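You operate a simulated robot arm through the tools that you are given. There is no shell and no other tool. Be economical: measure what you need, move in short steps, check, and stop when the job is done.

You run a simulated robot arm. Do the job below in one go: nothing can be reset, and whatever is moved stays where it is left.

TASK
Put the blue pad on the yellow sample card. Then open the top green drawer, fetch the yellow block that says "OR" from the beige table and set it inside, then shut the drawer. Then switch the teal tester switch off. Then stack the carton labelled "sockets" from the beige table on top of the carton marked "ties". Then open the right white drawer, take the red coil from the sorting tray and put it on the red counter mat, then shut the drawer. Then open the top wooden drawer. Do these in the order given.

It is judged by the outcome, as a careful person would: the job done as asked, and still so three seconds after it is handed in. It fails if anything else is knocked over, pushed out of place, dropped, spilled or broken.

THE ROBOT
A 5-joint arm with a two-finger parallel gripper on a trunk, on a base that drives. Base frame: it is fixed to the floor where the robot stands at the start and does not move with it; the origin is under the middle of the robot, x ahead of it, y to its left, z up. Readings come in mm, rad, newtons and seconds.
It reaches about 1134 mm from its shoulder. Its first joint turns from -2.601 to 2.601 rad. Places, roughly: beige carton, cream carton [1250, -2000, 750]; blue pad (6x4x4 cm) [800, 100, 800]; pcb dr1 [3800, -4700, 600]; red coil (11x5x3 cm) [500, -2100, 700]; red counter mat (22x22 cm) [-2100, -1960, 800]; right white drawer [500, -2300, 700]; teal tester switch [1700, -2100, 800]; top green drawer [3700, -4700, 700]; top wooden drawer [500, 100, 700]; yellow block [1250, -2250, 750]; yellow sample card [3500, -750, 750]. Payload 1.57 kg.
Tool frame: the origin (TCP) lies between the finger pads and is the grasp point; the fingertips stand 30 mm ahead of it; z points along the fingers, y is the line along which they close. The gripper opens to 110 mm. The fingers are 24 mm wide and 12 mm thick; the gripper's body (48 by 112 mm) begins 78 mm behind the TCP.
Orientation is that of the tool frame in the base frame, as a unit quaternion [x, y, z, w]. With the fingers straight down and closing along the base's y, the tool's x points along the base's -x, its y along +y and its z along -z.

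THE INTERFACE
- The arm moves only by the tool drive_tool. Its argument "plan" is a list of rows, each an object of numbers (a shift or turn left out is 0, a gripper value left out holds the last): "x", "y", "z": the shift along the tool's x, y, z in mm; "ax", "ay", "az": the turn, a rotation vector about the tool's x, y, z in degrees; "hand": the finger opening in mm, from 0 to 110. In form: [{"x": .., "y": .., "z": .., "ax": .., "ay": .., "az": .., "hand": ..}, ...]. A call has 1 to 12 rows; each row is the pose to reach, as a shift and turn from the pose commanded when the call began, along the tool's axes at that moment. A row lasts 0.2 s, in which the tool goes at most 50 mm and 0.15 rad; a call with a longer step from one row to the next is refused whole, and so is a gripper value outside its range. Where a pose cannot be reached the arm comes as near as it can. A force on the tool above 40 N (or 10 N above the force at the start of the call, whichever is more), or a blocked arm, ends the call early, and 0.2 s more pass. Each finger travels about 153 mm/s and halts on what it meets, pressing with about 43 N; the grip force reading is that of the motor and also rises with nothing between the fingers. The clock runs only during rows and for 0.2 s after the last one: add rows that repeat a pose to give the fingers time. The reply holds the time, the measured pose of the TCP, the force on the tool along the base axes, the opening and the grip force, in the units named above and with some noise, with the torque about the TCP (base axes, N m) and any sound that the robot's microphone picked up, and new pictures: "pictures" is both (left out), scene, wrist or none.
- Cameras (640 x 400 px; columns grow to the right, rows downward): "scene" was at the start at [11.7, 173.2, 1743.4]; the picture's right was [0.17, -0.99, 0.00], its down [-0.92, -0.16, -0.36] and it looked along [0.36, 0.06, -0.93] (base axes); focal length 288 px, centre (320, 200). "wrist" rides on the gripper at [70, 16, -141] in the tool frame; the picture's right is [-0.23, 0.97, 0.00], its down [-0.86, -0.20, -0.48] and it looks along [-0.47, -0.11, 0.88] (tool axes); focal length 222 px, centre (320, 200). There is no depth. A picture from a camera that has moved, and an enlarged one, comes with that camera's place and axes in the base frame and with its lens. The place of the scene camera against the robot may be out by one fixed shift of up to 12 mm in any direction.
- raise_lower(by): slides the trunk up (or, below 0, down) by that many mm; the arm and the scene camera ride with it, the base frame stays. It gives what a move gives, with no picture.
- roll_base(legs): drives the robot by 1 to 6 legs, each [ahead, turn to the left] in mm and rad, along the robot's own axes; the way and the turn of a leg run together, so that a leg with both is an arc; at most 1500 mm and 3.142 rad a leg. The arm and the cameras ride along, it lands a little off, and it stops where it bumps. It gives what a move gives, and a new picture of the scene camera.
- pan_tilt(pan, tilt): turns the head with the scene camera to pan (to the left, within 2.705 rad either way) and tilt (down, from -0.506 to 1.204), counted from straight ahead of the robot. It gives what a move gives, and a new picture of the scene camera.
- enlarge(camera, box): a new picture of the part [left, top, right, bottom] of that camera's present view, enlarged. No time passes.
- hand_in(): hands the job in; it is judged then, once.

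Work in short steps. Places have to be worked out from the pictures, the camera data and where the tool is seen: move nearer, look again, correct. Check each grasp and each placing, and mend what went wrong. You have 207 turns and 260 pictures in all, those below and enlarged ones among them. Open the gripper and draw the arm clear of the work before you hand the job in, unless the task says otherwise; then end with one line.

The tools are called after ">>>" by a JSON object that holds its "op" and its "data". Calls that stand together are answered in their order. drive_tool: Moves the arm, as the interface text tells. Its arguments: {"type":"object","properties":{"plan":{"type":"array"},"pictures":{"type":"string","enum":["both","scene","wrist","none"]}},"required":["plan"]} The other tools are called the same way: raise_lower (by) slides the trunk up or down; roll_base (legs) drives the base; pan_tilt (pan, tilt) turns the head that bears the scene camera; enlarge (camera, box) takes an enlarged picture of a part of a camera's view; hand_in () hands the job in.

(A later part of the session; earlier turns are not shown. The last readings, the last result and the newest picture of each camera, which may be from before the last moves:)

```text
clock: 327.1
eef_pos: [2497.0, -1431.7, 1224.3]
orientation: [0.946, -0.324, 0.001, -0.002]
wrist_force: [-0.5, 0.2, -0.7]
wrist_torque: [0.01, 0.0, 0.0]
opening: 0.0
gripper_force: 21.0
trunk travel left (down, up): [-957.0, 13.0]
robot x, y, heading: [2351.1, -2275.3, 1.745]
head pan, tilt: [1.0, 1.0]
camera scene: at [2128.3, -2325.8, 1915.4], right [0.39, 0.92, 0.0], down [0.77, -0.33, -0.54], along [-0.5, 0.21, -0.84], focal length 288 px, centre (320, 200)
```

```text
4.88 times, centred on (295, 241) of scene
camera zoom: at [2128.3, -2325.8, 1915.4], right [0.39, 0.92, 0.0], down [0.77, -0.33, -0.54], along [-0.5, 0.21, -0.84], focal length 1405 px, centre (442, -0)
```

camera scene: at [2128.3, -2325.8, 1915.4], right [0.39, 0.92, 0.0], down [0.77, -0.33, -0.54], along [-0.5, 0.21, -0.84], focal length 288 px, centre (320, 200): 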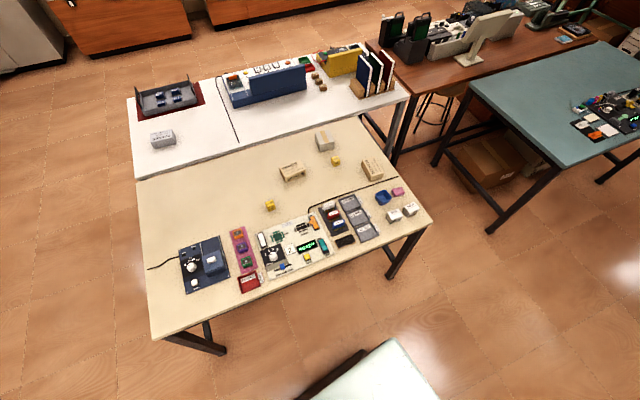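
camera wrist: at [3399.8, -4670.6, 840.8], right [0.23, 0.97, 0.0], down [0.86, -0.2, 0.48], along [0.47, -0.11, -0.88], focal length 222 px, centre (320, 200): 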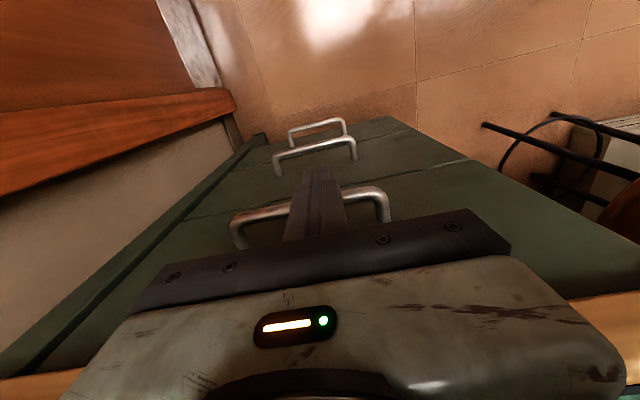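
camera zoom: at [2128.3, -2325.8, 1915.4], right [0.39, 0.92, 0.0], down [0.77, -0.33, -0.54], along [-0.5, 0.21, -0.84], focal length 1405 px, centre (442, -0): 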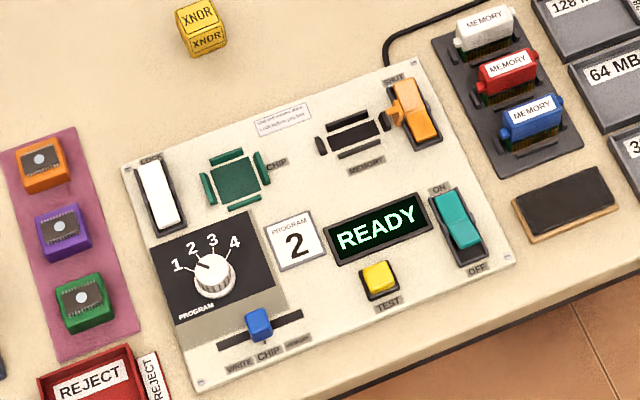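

The teal switch (ON at west end, OFF at east end) is near (1686, -2126). I swing the arm round above it.

>>> {"op": "drive_tool", "data": {"plan": [{"x": -20, "y": 44}, {"x": -40, "y": 88}, {"x": -60, "y": 132}, {"x": -80, "y": 176}, {"x": -99, "y": 220}, {"x": -119, "y": 264}, {"x": -138, "y": 308}, {"x": -158, "y": 352}, {"x": -178, "y": 396}, {"x": -198, "y": 440}, {"x": -217, "y": 484}, {"x": -237, "y": 528}], "pictures": "none"}}

>>> {"op": "drive_tool", "data": {"plan": [{"x": -20, "y": 44, "az": -4}, {"x": -39, "y": 90, "az": -8}, {"x": -28, "y": 135, "az": -12}, {"x": -17, "y": 180, "az": -16}, {"x": -6, "y": 225, "az": -20}, {"x": 5, "y": 270, "az": -24}, {"x": 16, "y": 315, "az": -28}, {"x": 28, "y": 360, "az": -32}, {"x": 39, "y": 405, "az": -35}, {"x": 50, "y": 450, "az": -37.8}, {"x": 61, "y": 488, "az": -37.8}, {"x": 61, "y": 488, "az": -37.8}], "pictures": "wrist"}}

```text
clock: 329.7
eef_pos: [1984.6, -1705.9, 1224.8]
orientation: [0.946, -0.324, 0.001, -0.001]
wrist_force: [-0.4, 0.7, -0.6]
wrist_torque: [-0.02, -0.03, -0.01]
opening: 0.2
gripper_force: 21.1
out of reach, approached as far as the arm can: row 3, 4, 6, 9, 12
trunk travel left (down, up): [-957.0, 13.0]
robot x, y, heading: [2354.1, -2277.9, 1.742]
head pan, tilt: [1.0, 1.0]
```

```text
clock: 332.3
eef_pos: [1738.1, -2124.6, 1223.4]
orientation: [1.0, 0.0, 0.002, 0.0]
wrist_force: [0.2, 0.0, 0.5]
wrist_torque: [0.03, 0.01, -0.02]
opening: 0.1
gripper_force: 21.2
out of reach, approached as far as the arm can: row 2
trunk travel left (down, up): [-957.0, 13.0]
robot x, y, heading: [2349.0, -2279.5, 1.744]
head pan, tilt: [1.0, 1.0]
camera wrist: at [1807.6, -2140.4, 1365.7], right [-0.23, -0.97, 0.0], down [-0.86, 0.2, 0.48], along [-0.46, 0.11, -0.88], focal length 222 px, centre (320, 200)
```

wrist: 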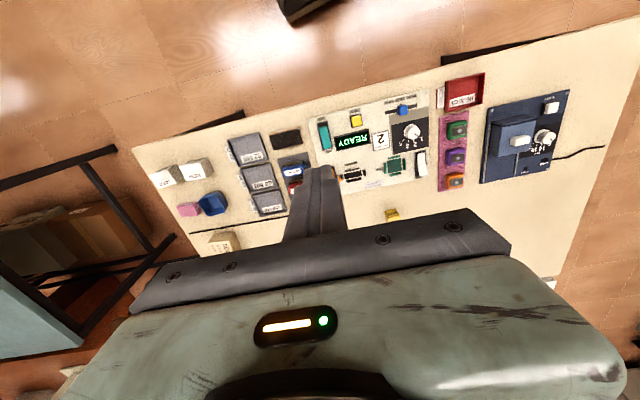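

>>> {"op": "raise_lower", "data": {"by": -250}}

>>> {"op": "enlarge", "data": {"camera": "wrist", "box": [200, 50, 440, 200]}}

```text
clock: 334.8
eef_pos: [1738.7, -2124.0, 972.7]
orientation: [1.0, 0.0, 0.001, -0.001]
wrist_force: [0.6, 0.6, -0.1]
wrist_torque: [0.0, -0.01, 0.01]
opening: 0.0
gripper_force: 21.2
trunk travel left (down, up): [-707.0, 263.0]
robot x, y, heading: [2352.2, -2283.5, 1.738]
head pan, tilt: [1.0, 1.0]
```

```text
2.67 times, centred on (320, 125) of wrist
camera zoom: at [1807.7, -2140.2, 1115.7], right [-0.23, -0.97, 0.0], down [-0.86, 0.2, 0.48], along [-0.46, 0.11, -0.88], focal length 592 px, centre (320, 400)
```

zoom: 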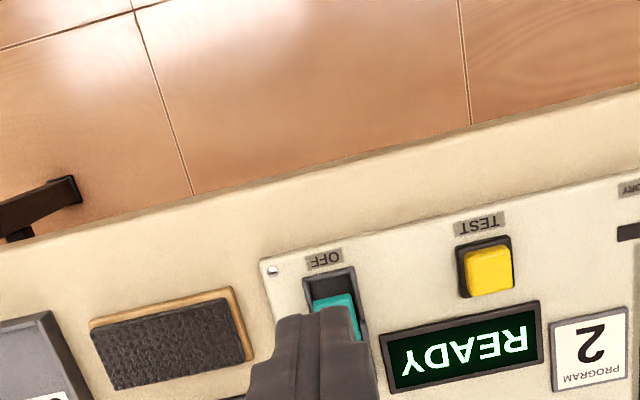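

>>> {"op": "enlarge", "data": {"camera": "scene", "box": [310, 235, 342, 255]}}

```text
16.00 times, centred on (326, 245) of scene
camera zoom: at [2128.2, -2326.1, 1665.4], right [0.39, 0.92, 0.0], down [0.78, -0.33, -0.54], along [-0.5, 0.21, -0.84], focal length 4608 px, centre (224, -520)
```

zoom: 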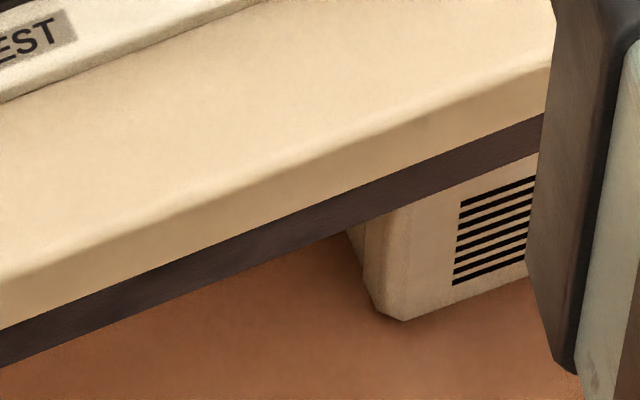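

>>> {"op": "enlarge", "data": {"camera": "scene", "box": [290, 200, 354, 240]}}

```text
10.00 times, centred on (322, 220) of scene
camera zoom: at [2128.2, -2326.1, 1665.4], right [0.39, 0.92, 0.0], down [0.78, -0.33, -0.54], along [-0.5, 0.21, -0.84], focal length 2880 px, centre (300, 0)
```

zoom: 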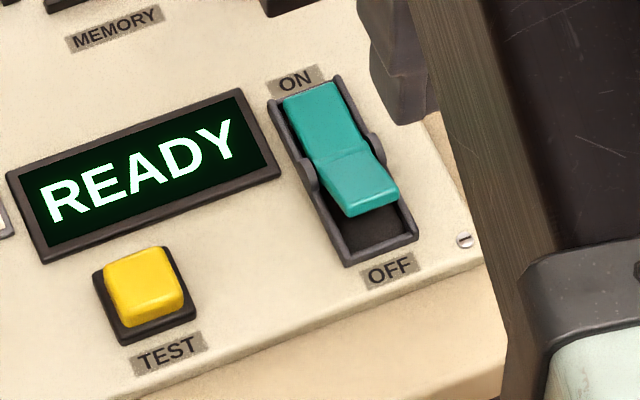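

It is a rocker with the OFF end raised (currently ON). I align the closed fingertips over the OFF end at x≈1707 and lower.

>>> {"op": "drive_tool", "data": {"plan": [{"x": -31, "y": 1}, {"x": -31, "y": 1}], "pictures": "none"}}

>>> {"op": "raise_lower", "data": {"by": -85}}

>>> {"op": "enlarge", "data": {"camera": "wrist", "box": [200, 70, 440, 220]}}

>>> {"op": "enlarge", "data": {"camera": "scene", "box": [270, 170, 370, 235]}}

```text
clock: 335.4
eef_pos: [1705.1, -2124.3, 974.0]
orientation: [1.0, 0.0, 0.001, -0.002]
wrist_force: [-0.4, 0.4, 0.0]
wrist_torque: [-0.02, 0.01, 0.0]
opening: 0.0
gripper_force: 21.3
trunk travel left (down, up): [-707.0, 263.0]
robot x, y, heading: [2346.4, -2279.5, 1.744]
head pan, tilt: [1.0, 1.0]
```

```text
clock: 336.6
eef_pos: [1705.6, -2124.7, 889.0]
orientation: [1.0, 0.0, 0.0, -0.001]
wrist_force: [-0.9, 0.1, 0.4]
wrist_torque: [0.0, 0.02, -0.02]
opening: 0.1
gripper_force: 21.4
trunk travel left (down, up): [-622.0, 348.0]
robot x, y, heading: [2351.1, -2279.8, 1.745]
head pan, tilt: [1.0, 1.0]
```

```text
2.67 times, centred on (320, 145) of wrist
camera zoom: at [1776.1, -2140.2, 1030.7], right [-0.23, -0.97, 0.0], down [-0.86, 0.2, 0.48], along [-0.46, 0.11, -0.88], focal length 592 px, centre (320, 347)
```

zoom: 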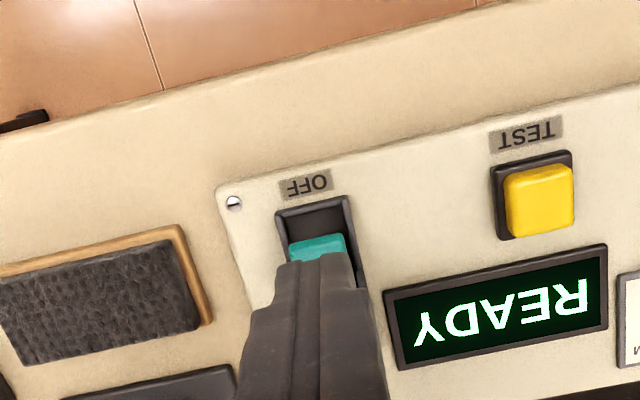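

```text
6.15 times, centred on (320, 202) of scene
camera zoom: at [2128.2, -2326.1, 1580.3], right [0.39, 0.92, 0.0], down [0.78, -0.33, -0.54], along [-0.5, 0.21, -0.84], focal length 1772 px, centre (320, 185)
```

zoom: 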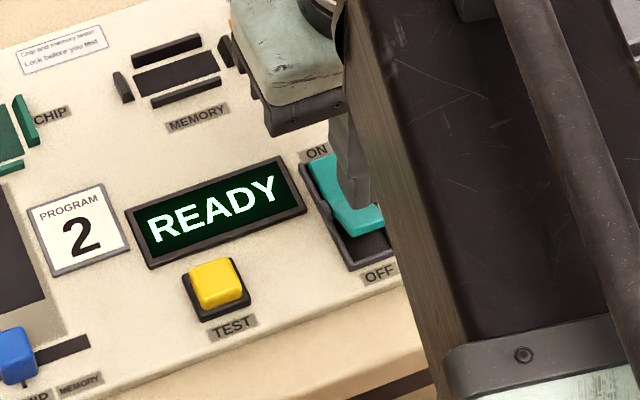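

Tip is over the raised end. Press down.

>>> {"op": "raise_lower", "data": {"by": -22}}

>>> {"op": "raise_lower", "data": {"by": -14}}

>>> {"op": "enlarge", "data": {"camera": "scene", "box": [270, 170, 370, 235]}}

```text
clock: 337.3
eef_pos: [1706.0, -2125.2, 866.8]
orientation: [1.0, 0.0, 0.0, -0.001]
wrist_force: [-0.2, -1.0, 0.0]
wrist_torque: [0.0, -0.04, 0.02]
opening: 0.0
gripper_force: 21.1
trunk travel left (down, up): [-600.0, 370.0]
robot x, y, heading: [2353.3, -2280.5, 1.742]
head pan, tilt: [1.0, 1.0]
```

```text
clock: 337.9
eef_pos: [1706.7, -2124.1, 852.9]
orientation: [1.0, 0.001, 0.001, -0.001]
wrist_force: [0.9, 0.1, 0.6]
wrist_torque: [0.0, 0.03, 0.03]
opening: 0.2
gripper_force: 22.0
trunk travel left (down, up): [-586.0, 384.0]
robot x, y, heading: [2353.8, -2280.9, 1.74]
head pan, tilt: [1.0, 1.0]
```

```text
6.15 times, centred on (320, 202) of scene
camera zoom: at [2128.0, -2326.0, 1544.2], right [0.39, 0.92, 0.0], down [0.78, -0.33, -0.54], along [-0.5, 0.21, -0.84], focal length 1772 px, centre (320, 185)
```

zoom: 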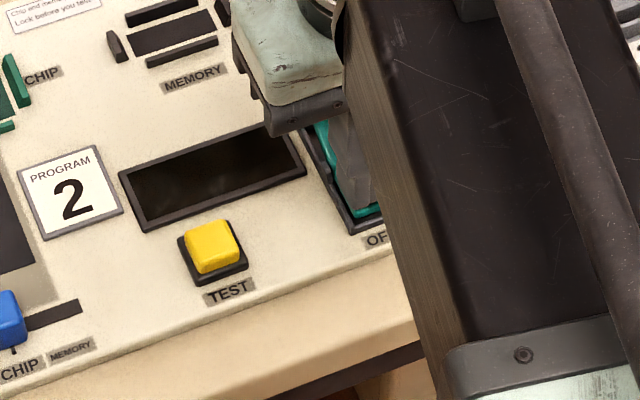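

The display went dark: it's off. Press 4 mm more to be sure, then lift.

>>> {"op": "raise_lower", "data": {"by": -4}}

>>> {"op": "raise_lower", "data": {"by": 375}}

>>> {"op": "enlarge", "data": {"camera": "scene", "box": [260, 180, 400, 270]}}

```text
clock: 338.4
eef_pos: [1706.7, -2124.9, 852.5]
orientation: [1.0, 0.0, -0.001, -0.002]
wrist_force: [3.4, -0.9, 24.0]
wrist_torque: [-0.05, 0.07, -0.13]
opening: 0.1
gripper_force: 21.9
trunk travel left (down, up): [-583.0, 387.0]
robot x, y, heading: [2349.3, -2277.3, 1.742]
head pan, tilt: [1.0, 1.0]
stopped: the force on the tool passed its limit at 47 N (the readings are from after the stop); the commanded pose is now the measured one
```

```text
clock: 342.0
eef_pos: [1704.6, -2125.1, 1225.6]
orientation: [1.0, 0.0, -0.002, -0.001]
wrist_force: [-0.4, 0.3, -0.1]
wrist_torque: [0.02, 0.0, -0.01]
opening: 0.1
gripper_force: 21.2
trunk travel left (down, up): [-958.0, 12.0]
robot x, y, heading: [2349.9, -2281.4, 1.742]
head pan, tilt: [1.0, 1.0]
```

```text
4.44 times, centred on (330, 225) of scene
camera zoom: at [2128.0, -2326.0, 1916.4], right [0.39, 0.92, 0.0], down [0.78, -0.33, -0.54], along [-0.5, 0.21, -0.84], focal length 1280 px, centre (276, 89)
```

zoom: 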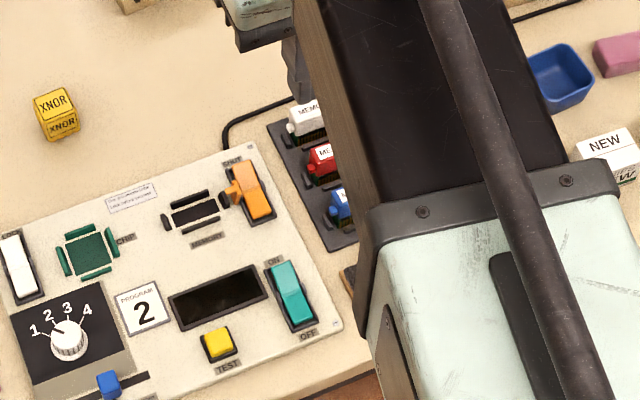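

Switch is off. Next the cartons: "sockets" ≈(1424, -1759), grey taped carton ≈(1165, -1895). I reposition nearer along the table's east side.

>>> {"op": "roll_base", "data": {"legs": [[0, 0.18], [740, 0], [0, -0.35], [-270, 0]]}}

>>> {"op": "pan_tilt", "data": {"pan": 1.5, "tilt": 0.8}}

```text
clock: 349.3
eef_pos: [1489.2, -1597.7, 1226.4]
orientation: [0.996, -0.088, -0.001, -0.002]
wrist_force: [-0.5, -0.8, 1.1]
wrist_torque: [-0.02, 0.01, -0.03]
opening: 0.0
gripper_force: 21.0
trunk travel left (down, up): [-958.0, 12.0]
robot x, y, heading: [2099.2, -1862.2, 1.559]
head pan, tilt: [1.0, 1.0]
camera scene: at [1867.8, -1869.0, 1916.4], right [0.55, 0.83, 0.0], down [0.7, -0.46, -0.54], along [-0.45, 0.3, -0.84], focal length 288 px, centre (320, 200)
```

scene: 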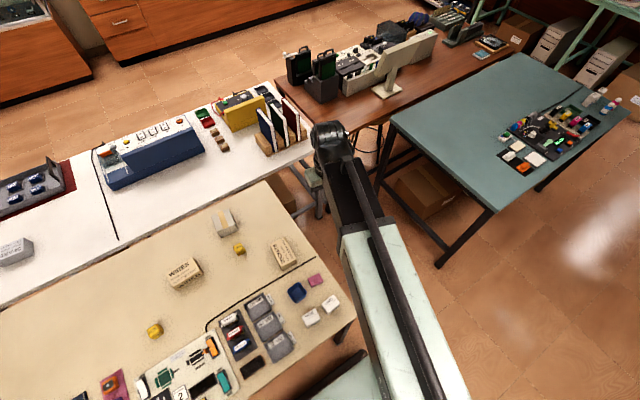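

```text
clock: 350.3
eef_pos: [1489.6, -1596.6, 1225.7]
orientation: [0.996, -0.089, -0.001, -0.001]
wrist_force: [-0.2, 0.1, -0.9]
wrist_torque: [0.03, -0.04, 0.0]
opening: 0.0
gripper_force: 21.5
trunk travel left (down, up): [-958.0, 12.0]
robot x, y, heading: [2094.4, -1865.0, 1.555]
head pan, tilt: [1.499, 0.799]
camera scene: at [1845.5, -1899.2, 1931.5], right [0.08, 1.0, 0.0], down [0.71, -0.06, -0.7], along [-0.69, 0.06, -0.72], focal length 288 px, centre (320, 200)
```

scene: 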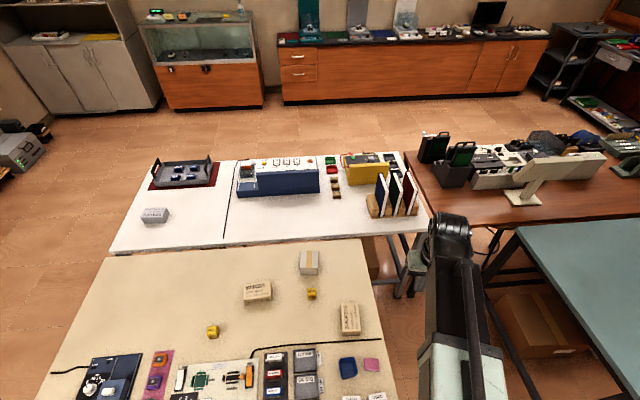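

>>> {"op": "enlarge", "data": {"camera": "scene", "box": [220, 235, 396, 345]}}

```text
3.64 times, centred on (308, 290) of scene
camera zoom: at [1845.5, -1899.2, 1931.5], right [0.08, 1.0, 0.0], down [0.71, -0.06, -0.7], along [-0.69, 0.06, -0.72], focal length 1047 px, centre (364, -127)
```

zoom: 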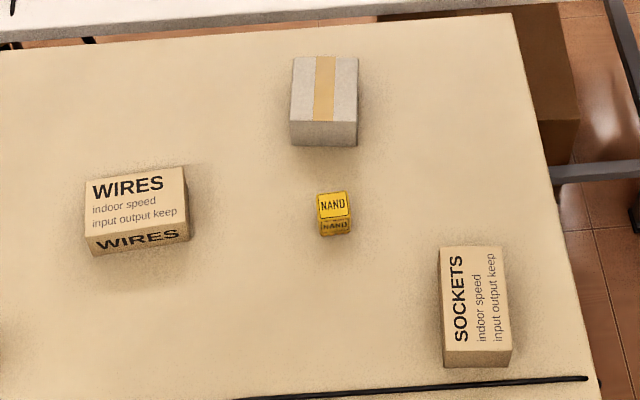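

"SOCKETS" carton is ~105×68×50 mm at (1416, -1747). Move above it, opening the hand.

>>> {"op": "drive_tool", "data": {"plan": [{"x": -12, "y": 40, "hand": 40, "az": -3}, {"x": -23, "y": 80, "hand": 80, "az": -6}, {"x": -35, "y": 120, "hand": 110, "az": -8}, {"x": -46, "y": 161, "hand": 110, "az": -10}, {"x": -46, "y": 161, "hand": 110, "az": -10}], "pictures": "none"}}

>>> {"op": "raise_lower", "data": {"by": -180}}

>>> {"op": "enlarge", "data": {"camera": "wrist", "box": [0, 0, 640, 400]}}

```text
clock: 351.5
eef_pos: [1414.9, -1744.5, 1225.6]
orientation: [1.0, -0.001, 0.0, -0.001]
wrist_force: [-0.1, -0.3, -0.6]
wrist_torque: [-0.03, -0.01, 0.01]
opening: 110.1
gripper_force: 0.0
trunk travel left (down, up): [-958.0, 12.0]
robot x, y, heading: [2095.5, -1864.8, 1.557]
head pan, tilt: [1.499, 0.799]
```

```text
clock: 353.5
eef_pos: [1414.5, -1743.8, 1045.4]
orientation: [1.0, -0.001, -0.001, -0.003]
wrist_force: [0.1, -0.3, -0.2]
wrist_torque: [-0.02, 0.03, 0.02]
opening: 109.9
gripper_force: 0.1
trunk travel left (down, up): [-778.0, 192.0]
robot x, y, heading: [2092.0, -1858.4, 1.558]
head pan, tilt: [1.499, 0.799]
```

```text
1.00 times, centred on (320, 200) of wrist (not enlarged: the box is as wide or as high as the picture)
camera zoom: at [1484.6, -1760.6, 1186.5], right [-0.23, -0.97, 0.0], down [-0.85, 0.2, 0.48], along [-0.47, 0.11, -0.88], focal length 222 px, centre (320, 200)
```

zoom: 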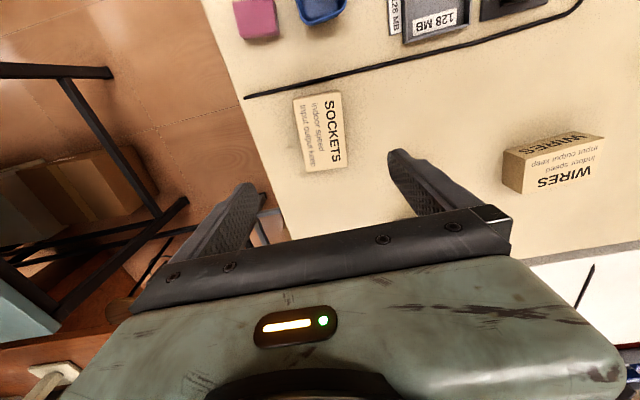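

Carton lies 5° rotated, centred at (1417, -1745). Align and lower 150.

>>> {"op": "drive_tool", "data": {"plan": [{"x": 2, "y": 1, "az": 5}, {"x": 2, "y": 1, "az": 5}], "pictures": "none"}}

>>> {"op": "raise_lower", "data": {"by": -130}}

>>> {"op": "enlarge", "data": {"camera": "wrist", "box": [160, 50, 480, 250]}}

```text
clock: 354.1
eef_pos: [1415.6, -1744.8, 1045.3]
orientation: [0.999, -0.044, -0.001, -0.001]
wrist_force: [-0.3, 0.6, -0.3]
wrist_torque: [0.04, 0.01, 0.0]
opening: 109.9
gripper_force: 0.0
trunk travel left (down, up): [-778.0, 192.0]
robot x, y, heading: [2095.3, -1866.2, 1.558]
head pan, tilt: [1.499, 0.799]
```

```text
clock: 355.6
eef_pos: [1416.3, -1744.5, 916.2]
orientation: [0.999, -0.044, -0.001, -0.002]
wrist_force: [0.3, 0.6, 0.5]
wrist_torque: [0.0, 0.02, 0.02]
opening: 110.1
gripper_force: 0.0
trunk travel left (down, up): [-648.0, 322.0]
robot x, y, heading: [2094.7, -1865.1, 1.553]
head pan, tilt: [1.499, 0.799]
```

```text
2.00 times, centred on (320, 150) of wrist
camera zoom: at [1484.8, -1767.1, 1056.5], right [-0.31, -0.95, 0.0], down [-0.83, 0.27, 0.48], along [-0.46, 0.15, -0.88], focal length 444 px, centre (320, 300)
```

zoom: 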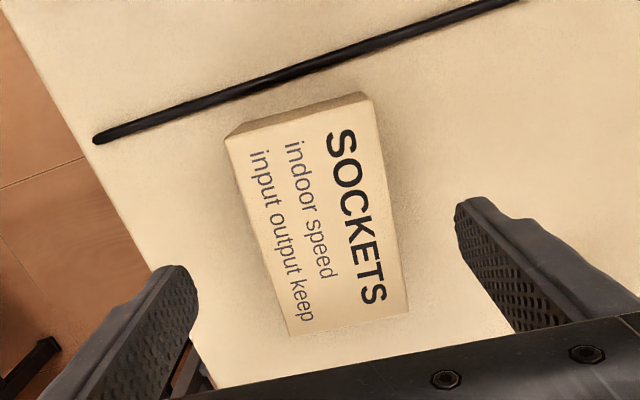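

Well aligned. Lower 79 mm and grip.

>>> {"op": "raise_lower", "data": {"by": -79}}

>>> {"op": "drive_tool", "data": {"plan": [{"hand": 95}, {"hand": 80}, {"hand": 70}, {"hand": 60}, {"hand": 50}, {"hand": 45}, {"hand": 45}], "pictures": "wrist"}}

```text
clock: 356.8
eef_pos: [1415.6, -1743.6, 836.9]
orientation: [0.999, -0.044, -0.001, -0.001]
wrist_force: [0.7, 0.3, 0.1]
wrist_torque: [-0.06, -0.01, 0.0]
opening: 110.1
gripper_force: 0.1
trunk travel left (down, up): [-569.0, 401.0]
robot x, y, heading: [2096.1, -1864.9, 1.551]
head pan, tilt: [1.499, 0.799]
```

```text
clock: 358.4
eef_pos: [1417.7, -1743.6, 836.5]
orientation: [0.999, -0.045, -0.001, -0.001]
wrist_force: [-1.0, -0.3, 0.7]
wrist_torque: [-0.1, 0.02, 0.06]
opening: 67.6
gripper_force: 43.0
trunk travel left (down, up): [-569.0, 401.0]
robot x, y, heading: [2093.6, -1864.4, 1.558]
head pan, tilt: [1.499, 0.799]
camera wrist: at [1484.8, -1767.1, 977.5], right [-0.31, -0.95, 0.0], down [-0.83, 0.27, 0.48], along [-0.46, 0.15, -0.88], focal length 222 px, centre (320, 200)
```

wrist: 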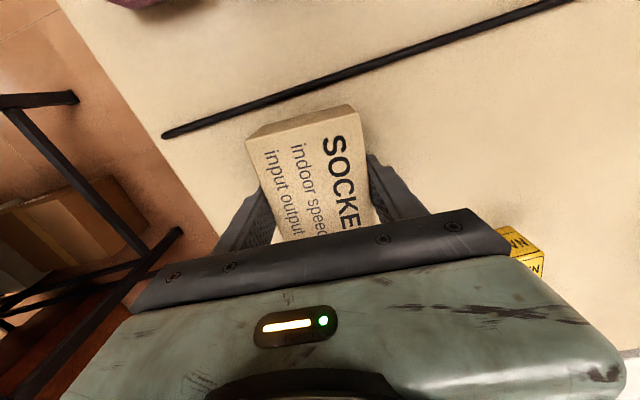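

Gripped. Lift 220 mm and move toward the cream carton.

>>> {"op": "raise_lower", "data": {"by": 220}}

>>> {"op": "drive_tool", "data": {"plan": [{"x": -45, "y": 20}, {"x": -90, "y": 40}, {"x": -135, "y": 60}, {"x": -180, "y": 80}, {"x": -180, "y": 115}, {"x": -180, "y": 115}]}}

```text
clock: 360.7
eef_pos: [1417.1, -1745.4, 1055.6]
orientation: [0.999, -0.044, -0.001, -0.002]
wrist_force: [0.1, -0.6, -1.5]
wrist_torque: [0.02, -0.02, 0.0]
opening: 67.7
gripper_force: 43.3
trunk travel left (down, up): [-789.0, 181.0]
robot x, y, heading: [2096.2, -1863.4, 1.563]
head pan, tilt: [1.499, 0.799]
```

```text
clock: 362.1
eef_pos: [1228.4, -1844.0, 1056.2]
orientation: [0.999, -0.046, -0.001, -0.002]
wrist_force: [0.0, 0.2, -1.4]
wrist_torque: [0.06, -0.01, 0.0]
opening: 67.4
gripper_force: 42.9
out of reach, approached as far as the arm can: row 4, 5
trunk travel left (down, up): [-789.0, 181.0]
robot x, y, heading: [2098.3, -1863.8, 1.554]
head pan, tilt: [1.499, 0.799]
camera scene: at [1845.4, -1899.7, 1762.5], right [0.08, 1.0, 0.0], down [0.71, -0.06, -0.7], along [-0.69, 0.06, -0.72], focal length 288 px, centre (320, 200)
camera wrist: at [1297.0, -1867.2, 1197.4], right [-0.31, -0.95, 0.0], down [-0.83, 0.27, 0.48], along [-0.46, 0.15, -0.88], focal length 222 px, centre (320, 200)
```

scene: 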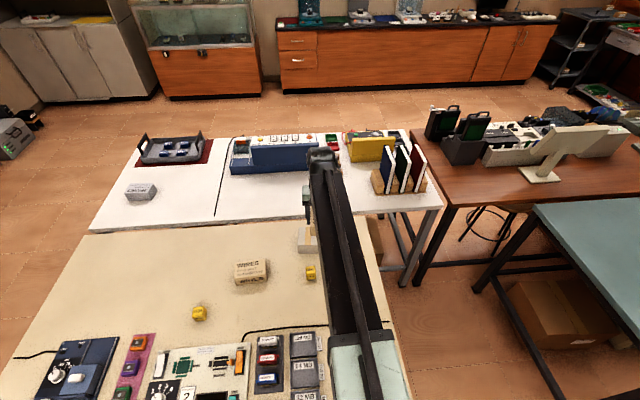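
wrist: 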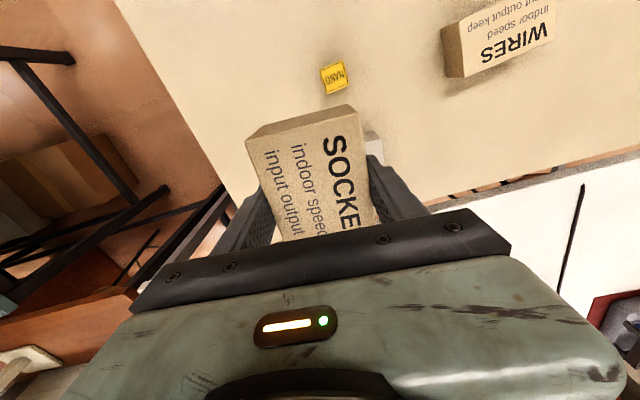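

I want to verify the cream carton's label on its north face; I spin the tool so the wrist camera looks south past the held carton.

>>> {"op": "drive_tool", "data": {"plan": [{"x": 10, "y": -5, "az": -8}, {"x": 20, "y": -10, "az": -16}, {"x": 30, "y": -15, "az": -24}, {"x": 40, "y": -20, "az": -32}, {"x": 50, "y": -25, "az": -40}, {"x": 60, "y": -30, "az": -48}, {"x": 70, "y": -35, "az": -56}, {"x": 80, "y": -40, "az": -64}, {"x": 90, "y": -45, "az": -72}, {"x": 105, "y": -49, "az": -80}, {"x": 105, "y": -49, "az": -88}, {"x": 105, "y": -49, "az": -95}], "pictures": "wrist"}}

```text
clock: 364.7
eef_pos: [1337.0, -1804.8, 1055.1]
orientation: [0.707, 0.707, 0.001, -0.001]
wrist_force: [-0.3, 0.4, -1.5]
wrist_torque: [0.02, -0.02, 0.01]
opening: 67.6
gripper_force: 42.7
trunk travel left (down, up): [-789.0, 181.0]
robot x, y, heading: [2095.5, -1861.7, 1.559]
head pan, tilt: [1.499, 0.799]
camera wrist: at [1352.7, -1734.6, 1197.7], right [0.97, -0.23, 0.0], down [-0.2, -0.86, 0.48], along [-0.11, -0.46, -0.88], focal length 222 px, centre (320, 200)
```

wrist: 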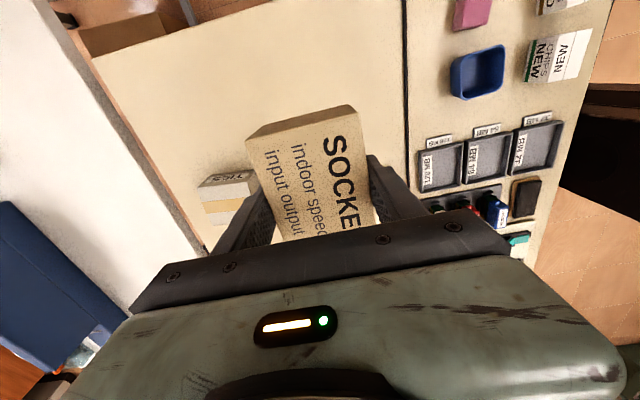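

>>> {"op": "enlarge", "data": {"camera": "wrist", "box": [180, 160, 276, 220]}}

```text
6.67 times, centred on (228, 190) of wrist
camera zoom: at [1352.7, -1734.6, 1197.7], right [0.97, -0.23, 0.0], down [-0.2, -0.86, 0.48], along [-0.11, -0.46, -0.88], focal length 1481 px, centre (933, 267)
```

zoom: 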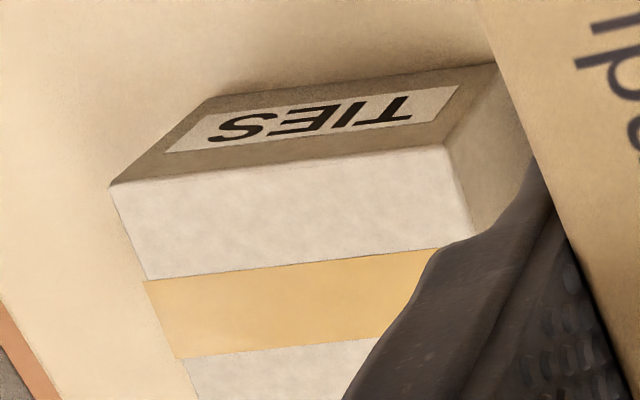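

The cream carton is marked TIES, centre ≈(1155, -1885), rotated ~-5°. Move the held carton above it and lower.

>>> {"op": "drive_tool", "data": {"plan": [{"x": -20, "y": -45, "az": 1}, {"x": -41, "y": -91, "az": 2}, {"x": -62, "y": -136, "az": 4}, {"x": -82, "y": -182, "az": 5.5}, {"x": -82, "y": -182, "az": 5.5}], "pictures": "none"}}

>>> {"op": "raise_lower", "data": {"by": -120}}

>>> {"op": "enlarge", "data": {"camera": "wrist", "box": [160, 50, 480, 250]}}

>>> {"op": "enlarge", "data": {"camera": "scene", "box": [220, 180, 380, 280]}}

```text
refused: row 2 steps farther than a row can; nothing moved
```

```text
clock: 366.2
eef_pos: [1336.9, -1805.0, 936.1]
orientation: [0.707, 0.707, 0.001, -0.001]
wrist_force: [0.0, 0.0, -1.8]
wrist_torque: [0.0, -0.02, -0.03]
opening: 67.4
gripper_force: 42.6
trunk travel left (down, up): [-669.0, 301.0]
robot x, y, heading: [2096.4, -1862.2, 1.557]
head pan, tilt: [1.499, 0.799]
```

```text
2.00 times, centred on (320, 150) of wrist
camera zoom: at [1353.0, -1734.7, 1077.8], right [0.97, -0.23, 0.0], down [-0.2, -0.86, 0.48], along [-0.11, -0.46, -0.88], focal length 444 px, centre (320, 300)
```

zoom: 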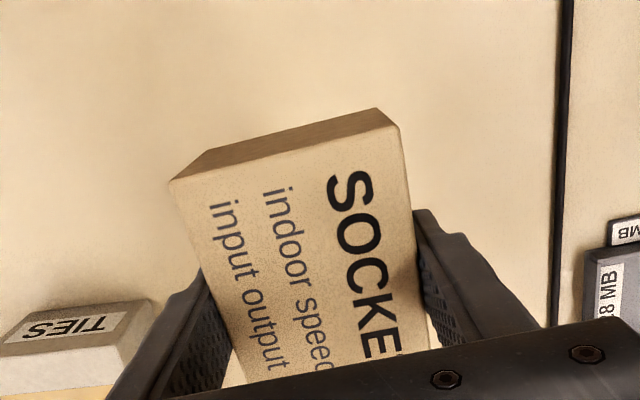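

```text
4.00 times, centred on (300, 230) of scene
camera zoom: at [1845.3, -1899.4, 1642.5], right [0.08, 1.0, 0.0], down [0.71, -0.06, -0.7], along [-0.69, 0.06, -0.72], focal length 1152 px, centre (400, 80)
```

zoom: 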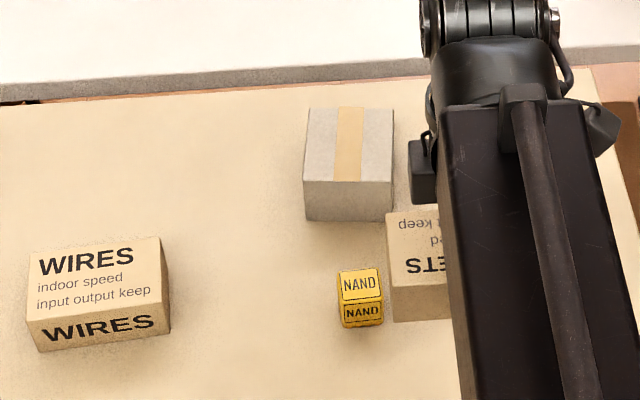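

The lateral move was refused (step too long); height is still clear (carton bottom ≈900). Redo it with smaller steps.

>>> {"op": "drive_tool", "data": {"plan": [{"x": -16, "y": -36, "az": 1}, {"x": -33, "y": -73, "az": 2}, {"x": -49, "y": -109, "az": 4}, {"x": -66, "y": -146, "az": 5.5}, {"x": -82, "y": -182, "az": 5.5}, {"x": -82, "y": -182, "az": 5.5}]}}

>>> {"op": "enlarge", "data": {"camera": "scene", "box": [240, 160, 400, 260]}}

```text
clock: 367.6
eef_pos: [1201.7, -1881.6, 936.6]
orientation: [0.741, 0.672, 0.0, -0.003]
wrist_force: [-0.1, -0.3, -1.8]
wrist_torque: [-0.02, -0.03, 0.01]
opening: 67.6
gripper_force: 43.1
out of reach, approached as far as the arm can: row 4, 5, 6
trunk travel left (down, up): [-669.0, 301.0]
robot x, y, heading: [2094.3, -1862.1, 1.561]
head pan, tilt: [1.499, 0.799]
camera scene: at [1845.2, -1899.4, 1642.5], right [0.08, 1.0, 0.0], down [0.71, -0.06, -0.7], along [-0.69, 0.06, -0.72], focal length 288 px, centre (320, 200)
camera wrist: at [1224.8, -1815.1, 1077.7], right [0.95, -0.32, 0.0], down [-0.28, -0.83, 0.48], along [-0.16, -0.45, -0.88], focal length 222 px, centre (320, 200)
```

scene: 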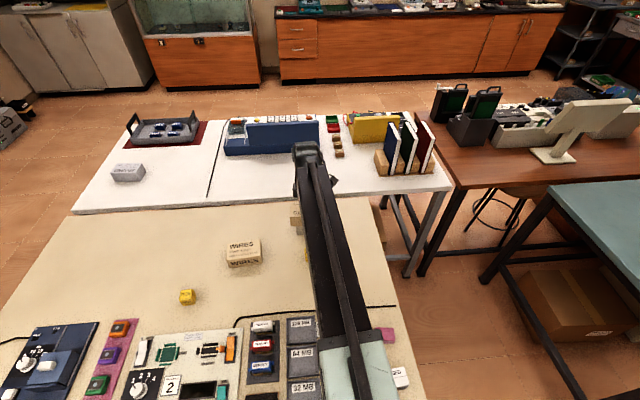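
wrist: 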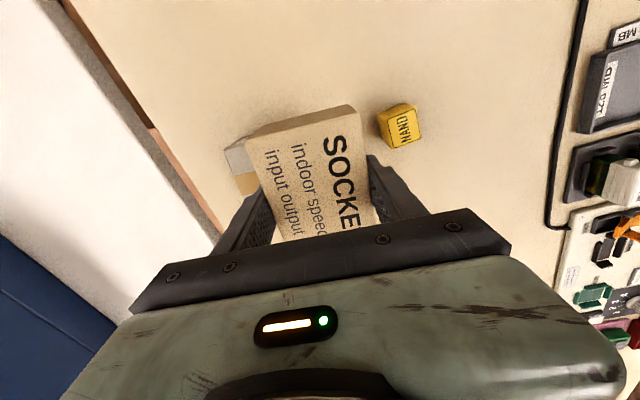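

```text
4.00 times, centred on (320, 210) of scene
camera zoom: at [1845.2, -1899.4, 1642.5], right [0.08, 1.0, 0.0], down [0.71, -0.06, -0.7], along [-0.69, 0.06, -0.72], focal length 1152 px, centre (320, 160)
```

zoom: 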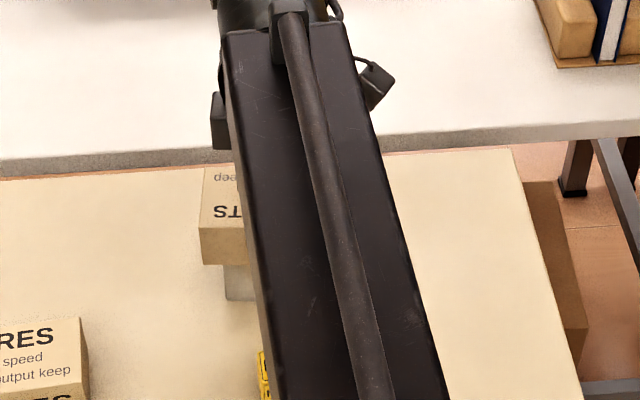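

Reach ends at x≈1202. I try with the tool raised relative to the trunk, which may extend reach.

>>> {"op": "drive_tool", "data": {"plan": [{"z": -30}, {"z": -60}, {"z": -90, "y": -15}, {"z": -120, "y": -30}, {"z": -120, "y": -45}, {"z": -120, "y": -45}], "pictures": "none"}}

```text
clock: 369.0
eef_pos: [1200.7, -1870.0, 935.8]
orientation: [0.74, 0.672, 0.0, -0.003]
wrist_force: [0.6, 0.5, -2.0]
wrist_torque: [0.01, 0.01, -0.04]
opening: 67.8
gripper_force: 42.5
out of reach, approached as far as the arm can: row 1, 2, 3, 4, 5, 6
trunk travel left (down, up): [-669.0, 301.0]
robot x, y, heading: [2093.6, -1863.5, 1.563]
head pan, tilt: [1.499, 0.799]
```

The arm is telescopic with radius limit ≈900, so I need a closer stance. I lift and drive to the clear floor north of the table, facing west, with the ties carton within ~670 mm.

>>> {"op": "raise_lower", "data": {"by": 290}}

>>> {"op": "roll_base", "data": {"legs": [[560, 0], [0, 1.58], [590, 0]]}}

>>> {"op": "pan_tilt", "data": {"pan": 1.0, "tilt": 0.95}}

```text
clock: 372.0
eef_pos: [1200.7, -1870.7, 1225.5]
orientation: [0.74, 0.672, 0.0, -0.003]
wrist_force: [0.3, 1.0, -1.5]
wrist_torque: [-0.01, -0.03, 0.0]
opening: 67.2
gripper_force: 42.6
trunk travel left (down, up): [-959.0, 11.0]
robot x, y, heading: [2094.7, -1862.7, 1.557]
head pan, tilt: [1.499, 0.799]
```

```text
clock: 382.0
eef_pos: [1530.9, -2199.6, 1225.7]
orientation: [0.036, 0.999, -0.002, -0.001]
wrist_force: [-0.5, -0.1, -2.2]
wrist_torque: [-0.02, -0.02, 0.02]
opening: 67.5
gripper_force: 43.4
trunk travel left (down, up): [-959.0, 11.0]
robot x, y, heading: [1502.4, -1344.9, 3.141]
head pan, tilt: [1.499, 0.799]
camera scene: at [1541.6, -1593.8, 1932.6], right [-1.0, 0.07, 0.0], down [0.05, 0.72, -0.7], along [-0.05, -0.69, -0.72], focal length 288 px, centre (320, 200)
```

scene: 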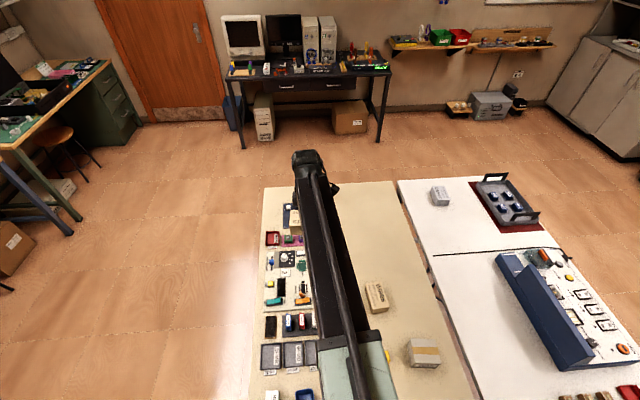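

```text
clock: 383.0
eef_pos: [1534.6, -2198.9, 1225.7]
orientation: [0.036, 0.999, -0.003, -0.002]
wrist_force: [-0.2, -0.4, -1.1]
wrist_torque: [-0.04, 0.01, 0.03]
opening: 67.7
gripper_force: 43.3
trunk travel left (down, up): [-959.0, 11.0]
robot x, y, heading: [1502.2, -1344.0, 3.142]
head pan, tilt: [1.0, 0.949]
camera scene: at [1510.6, -1573.4, 1921.1], right [-0.84, 0.54, 0.0], down [0.44, 0.68, -0.58], along [-0.32, -0.49, -0.81], focal length 288 px, centre (320, 200)
```

scene: 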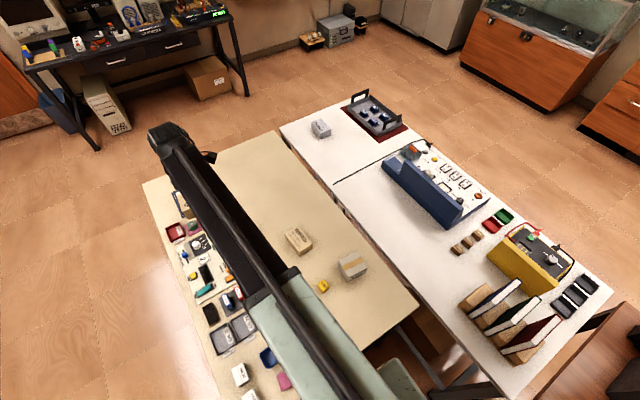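

Good stance. Swing the held carton over the ties carton.

>>> {"op": "drive_tool", "data": {"plan": [{"x": 36, "y": 26}, {"x": 72, "y": 52}, {"x": 109, "y": 78}, {"x": 145, "y": 104}, {"x": 181, "y": 130}, {"x": 218, "y": 156}, {"x": 254, "y": 182}, {"x": 290, "y": 208}, {"x": 326, "y": 234}, {"x": 363, "y": 260, "az": 1.4}, {"x": 399, "y": 286, "az": 1.4}, {"x": 399, "y": 286, "az": 1.4}], "pictures": "none"}}

>>> {"op": "raise_lower", "data": {"by": -200}}

>>> {"op": "enlarge", "data": {"camera": "scene", "box": [240, 200, 480, 350]}}

>>> {"op": "enlarge", "data": {"camera": "wrist", "box": [160, 50, 480, 250]}}

```text
clock: 385.6
eef_pos: [1154.7, -1885.3, 1225.8]
orientation: [0.047, 0.999, -0.002, -0.002]
wrist_force: [0.4, 0.1, -1.0]
wrist_torque: [0.02, 0.0, -0.03]
opening: 67.5
gripper_force: 43.1
out of reach, approached as far as the arm can: row 3, 5, 6
trunk travel left (down, up): [-959.0, 11.0]
robot x, y, heading: [1506.8, -1342.1, 3.139]
head pan, tilt: [1.0, 0.949]
```

```text
clock: 387.7
eef_pos: [1155.6, -1886.0, 1026.2]
orientation: [0.048, 0.999, -0.002, -0.002]
wrist_force: [-0.1, 0.3, -1.5]
wrist_torque: [0.0, 0.0, 0.02]
opening: 67.6
gripper_force: 42.5
trunk travel left (down, up): [-759.0, 211.0]
robot x, y, heading: [1503.6, -1341.5, 3.142]
head pan, tilt: [1.0, 0.949]
```

```text
2.67 times, centred on (360, 275) of scene
camera zoom: at [1509.8, -1573.9, 1721.0], right [-0.84, 0.54, 0.0], down [0.44, 0.68, -0.58], along [-0.32, -0.49, -0.81], focal length 768 px, centre (213, 0)
```

zoom: 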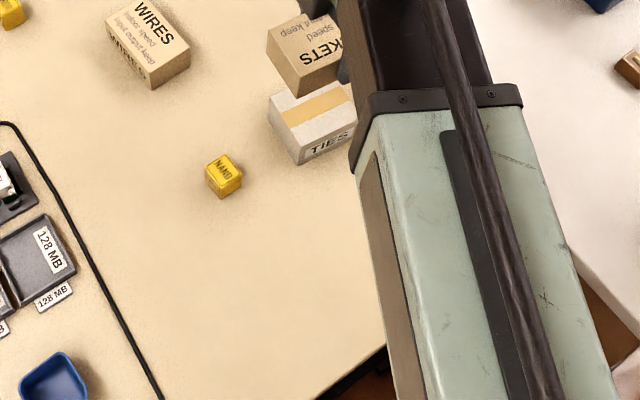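

```text
2.00 times, centred on (320, 150) of wrist
camera zoom: at [1087.4, -1861.6, 1167.8], right [0.32, 0.95, 0.0], down [0.83, -0.28, 0.48], along [0.45, -0.16, -0.88], focal length 444 px, centre (320, 300)
```

zoom: 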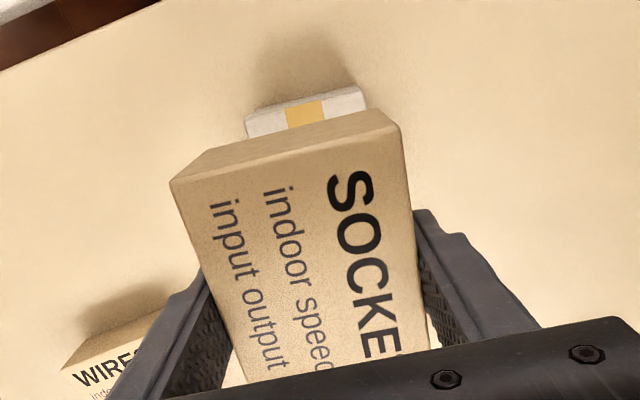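

Aligned within a few mm. Shift 4 mm west and lower carefully.

>>> {"op": "drive_tool", "data": {"plan": [{"x": 4}, {"x": 4}], "pictures": "none"}}

>>> {"op": "raise_lower", "data": {"by": -115}}

>>> {"op": "enlarge", "data": {"camera": "scene", "box": [270, 150, 430, 250]}}

```text
clock: 388.3
eef_pos: [1151.6, -1884.9, 1026.9]
orientation: [0.048, 0.999, -0.001, -0.002]
wrist_force: [0.3, 0.0, -1.7]
wrist_torque: [0.0, -0.01, 0.0]
opening: 67.6
gripper_force: 43.4
trunk travel left (down, up): [-759.0, 211.0]
robot x, y, heading: [1506.4, -1340.4, 3.139]
head pan, tilt: [1.0, 0.949]
```

```text
clock: 389.8
eef_pos: [1151.1, -1886.3, 910.9]
orientation: [0.047, 0.999, -0.001, -0.002]
wrist_force: [-0.8, -1.3, -0.7]
wrist_torque: [-0.01, 0.0, -0.02]
opening: 67.7
gripper_force: 43.6
trunk travel left (down, up): [-644.0, 326.0]
robot x, y, heading: [1504.6, -1344.4, 3.14]
head pan, tilt: [1.0, 0.949]
```

```text
4.00 times, centred on (350, 200) of scene
camera zoom: at [1509.8, -1573.9, 1606.0], right [-0.84, 0.54, 0.0], down [0.44, 0.68, -0.58], along [-0.32, -0.49, -0.81], focal length 1152 px, centre (200, 200)
```

zoom: 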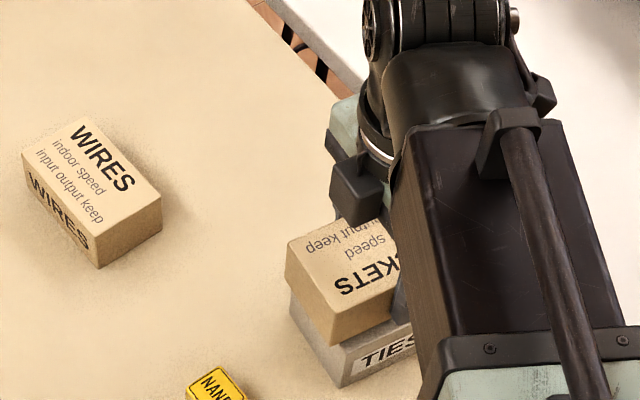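

Nearly there; lower in small steps until contact.

>>> {"op": "raise_lower", "data": {"by": -10}}

>>> {"op": "raise_lower", "data": {"by": -6}}

>>> {"op": "raise_lower", "data": {"by": -4}}

```text
clock: 390.4
eef_pos: [1151.8, -1885.3, 902.0]
orientation: [0.048, 0.999, -0.001, -0.002]
wrist_force: [0.6, -0.5, -1.7]
wrist_torque: [-0.04, 0.03, 0.02]
opening: 67.6
gripper_force: 42.9
trunk travel left (down, up): [-634.0, 336.0]
robot x, y, heading: [1501.4, -1345.7, 3.136]
head pan, tilt: [1.0, 0.949]
```

```text
clock: 390.9
eef_pos: [1150.8, -1885.0, 895.6]
orientation: [0.048, 0.999, -0.003, -0.002]
wrist_force: [-3.7, -5.4, 21.3]
wrist_torque: [0.21, -0.77, -0.13]
opening: 67.9
gripper_force: 43.1
trunk travel left (down, up): [-628.0, 342.0]
robot x, y, heading: [1507.4, -1344.6, 3.136]
head pan, tilt: [1.0, 0.949]
```

```text
clock: 391.5
eef_pos: [1152.1, -1884.0, 892.6]
orientation: [0.048, 0.999, -0.003, -0.002]
wrist_force: [0.1, -1.0, 25.2]
wrist_torque: [0.63, 0.02, 0.05]
opening: 67.3
gripper_force: 43.2
trunk travel left (down, up): [-624.0, 346.0]
robot x, y, heading: [1506.7, -1347.3, 3.142]
head pan, tilt: [1.0, 0.949]
```

Contact made. Relieve 3 mm, open, lift, check.

>>> {"op": "raise_lower", "data": {"by": 3}}

>>> {"op": "drive_tool", "data": {"plan": [{"hand": 72}, {"hand": 80}, {"hand": 95}, {"hand": 100}, {"hand": 100}], "pictures": "none"}}

>>> {"op": "raise_lower", "data": {"by": 330}}

>>> {"op": "enlarge", "data": {"camera": "scene", "box": [240, 180, 480, 330]}}

>>> {"op": "enlarge", "data": {"camera": "wrist", "box": [160, 0, 480, 200]}}

```text
clock: 392.0
eef_pos: [1150.6, -1885.7, 892.5]
orientation: [0.049, 0.999, -0.002, -0.001]
wrist_force: [0.5, -0.6, -2.1]
wrist_torque: [0.05, -0.02, 0.02]
opening: 67.5
gripper_force: 42.9
trunk travel left (down, up): [-627.0, 343.0]
robot x, y, heading: [1498.6, -1340.6, 3.139]
head pan, tilt: [1.0, 0.949]
```

```text
clock: 393.2
eef_pos: [1151.0, -1885.1, 894.5]
orientation: [0.049, 0.999, -0.002, -0.002]
wrist_force: [0.3, 0.0, -1.1]
wrist_torque: [0.0, 0.0, 0.01]
opening: 99.7
gripper_force: 0.1
trunk travel left (down, up): [-627.0, 343.0]
robot x, y, heading: [1505.2, -1343.2, 3.139]
head pan, tilt: [1.0, 0.949]
```

```text
clock: 396.4
eef_pos: [1150.7, -1885.1, 1224.6]
orientation: [0.048, 0.999, -0.001, -0.002]
wrist_force: [-0.6, 0.4, 0.0]
wrist_torque: [0.0, 0.01, 0.02]
opening: 100.1
gripper_force: 0.2
trunk travel left (down, up): [-957.0, 13.0]
robot x, y, heading: [1502.8, -1344.1, 3.14]
head pan, tilt: [1.0, 0.949]
```

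```text
2.67 times, centred on (360, 255) of scene
camera zoom: at [1509.9, -1573.9, 1919.0], right [-0.84, 0.54, 0.0], down [0.44, 0.68, -0.58], along [-0.32, -0.49, -0.81], focal length 768 px, centre (213, 53)
```

zoom: 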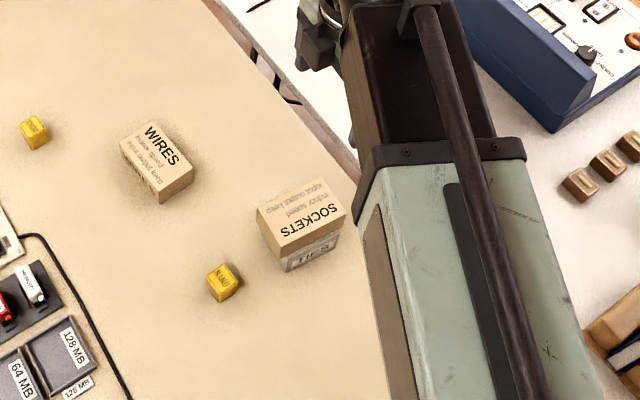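

```text
2.00 times, centred on (320, 100) of wrist
camera zoom: at [1083.3, -1861.1, 1365.8], right [0.32, 0.95, 0.0], down [0.83, -0.28, 0.48], along [0.45, -0.16, -0.88], focal length 444 px, centre (320, 400)
```

zoom: 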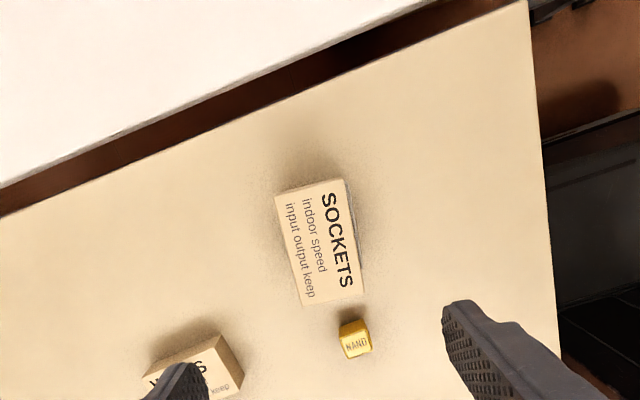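

Stack is good. Now I go round the south of the tables to the white table's west side.

>>> {"op": "roll_base", "data": {"legs": [[-850, 0], [0, 1.571], [1000, 0], [970, 0]]}}

```text
clock: 414.2
eef_pos: [2882.9, -3674.7, 1224.7]
orientation: [-0.675, 0.738, -0.002, 0.0]
wrist_force: [0.2, -0.1, -0.1]
wrist_torque: [0.01, -0.01, -0.01]
opening: 100.1
gripper_force: 0.1
trunk travel left (down, up): [-957.0, 13.0]
robot x, y, heading: [2339.3, -3323.7, -1.576]
head pan, tilt: [1.0, 0.949]
camera scene: at [2570.3, -3319.5, 1919.0], right [-0.54, -0.84, 0.0], down [-0.68, 0.44, -0.58], along [0.49, -0.32, -0.81], focal length 288 px, centre (320, 200)
```

scene: 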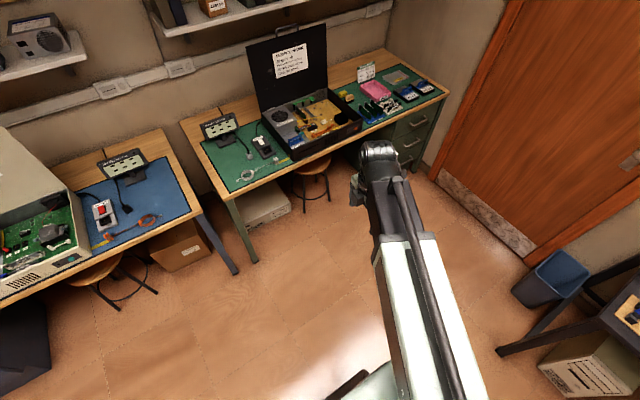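

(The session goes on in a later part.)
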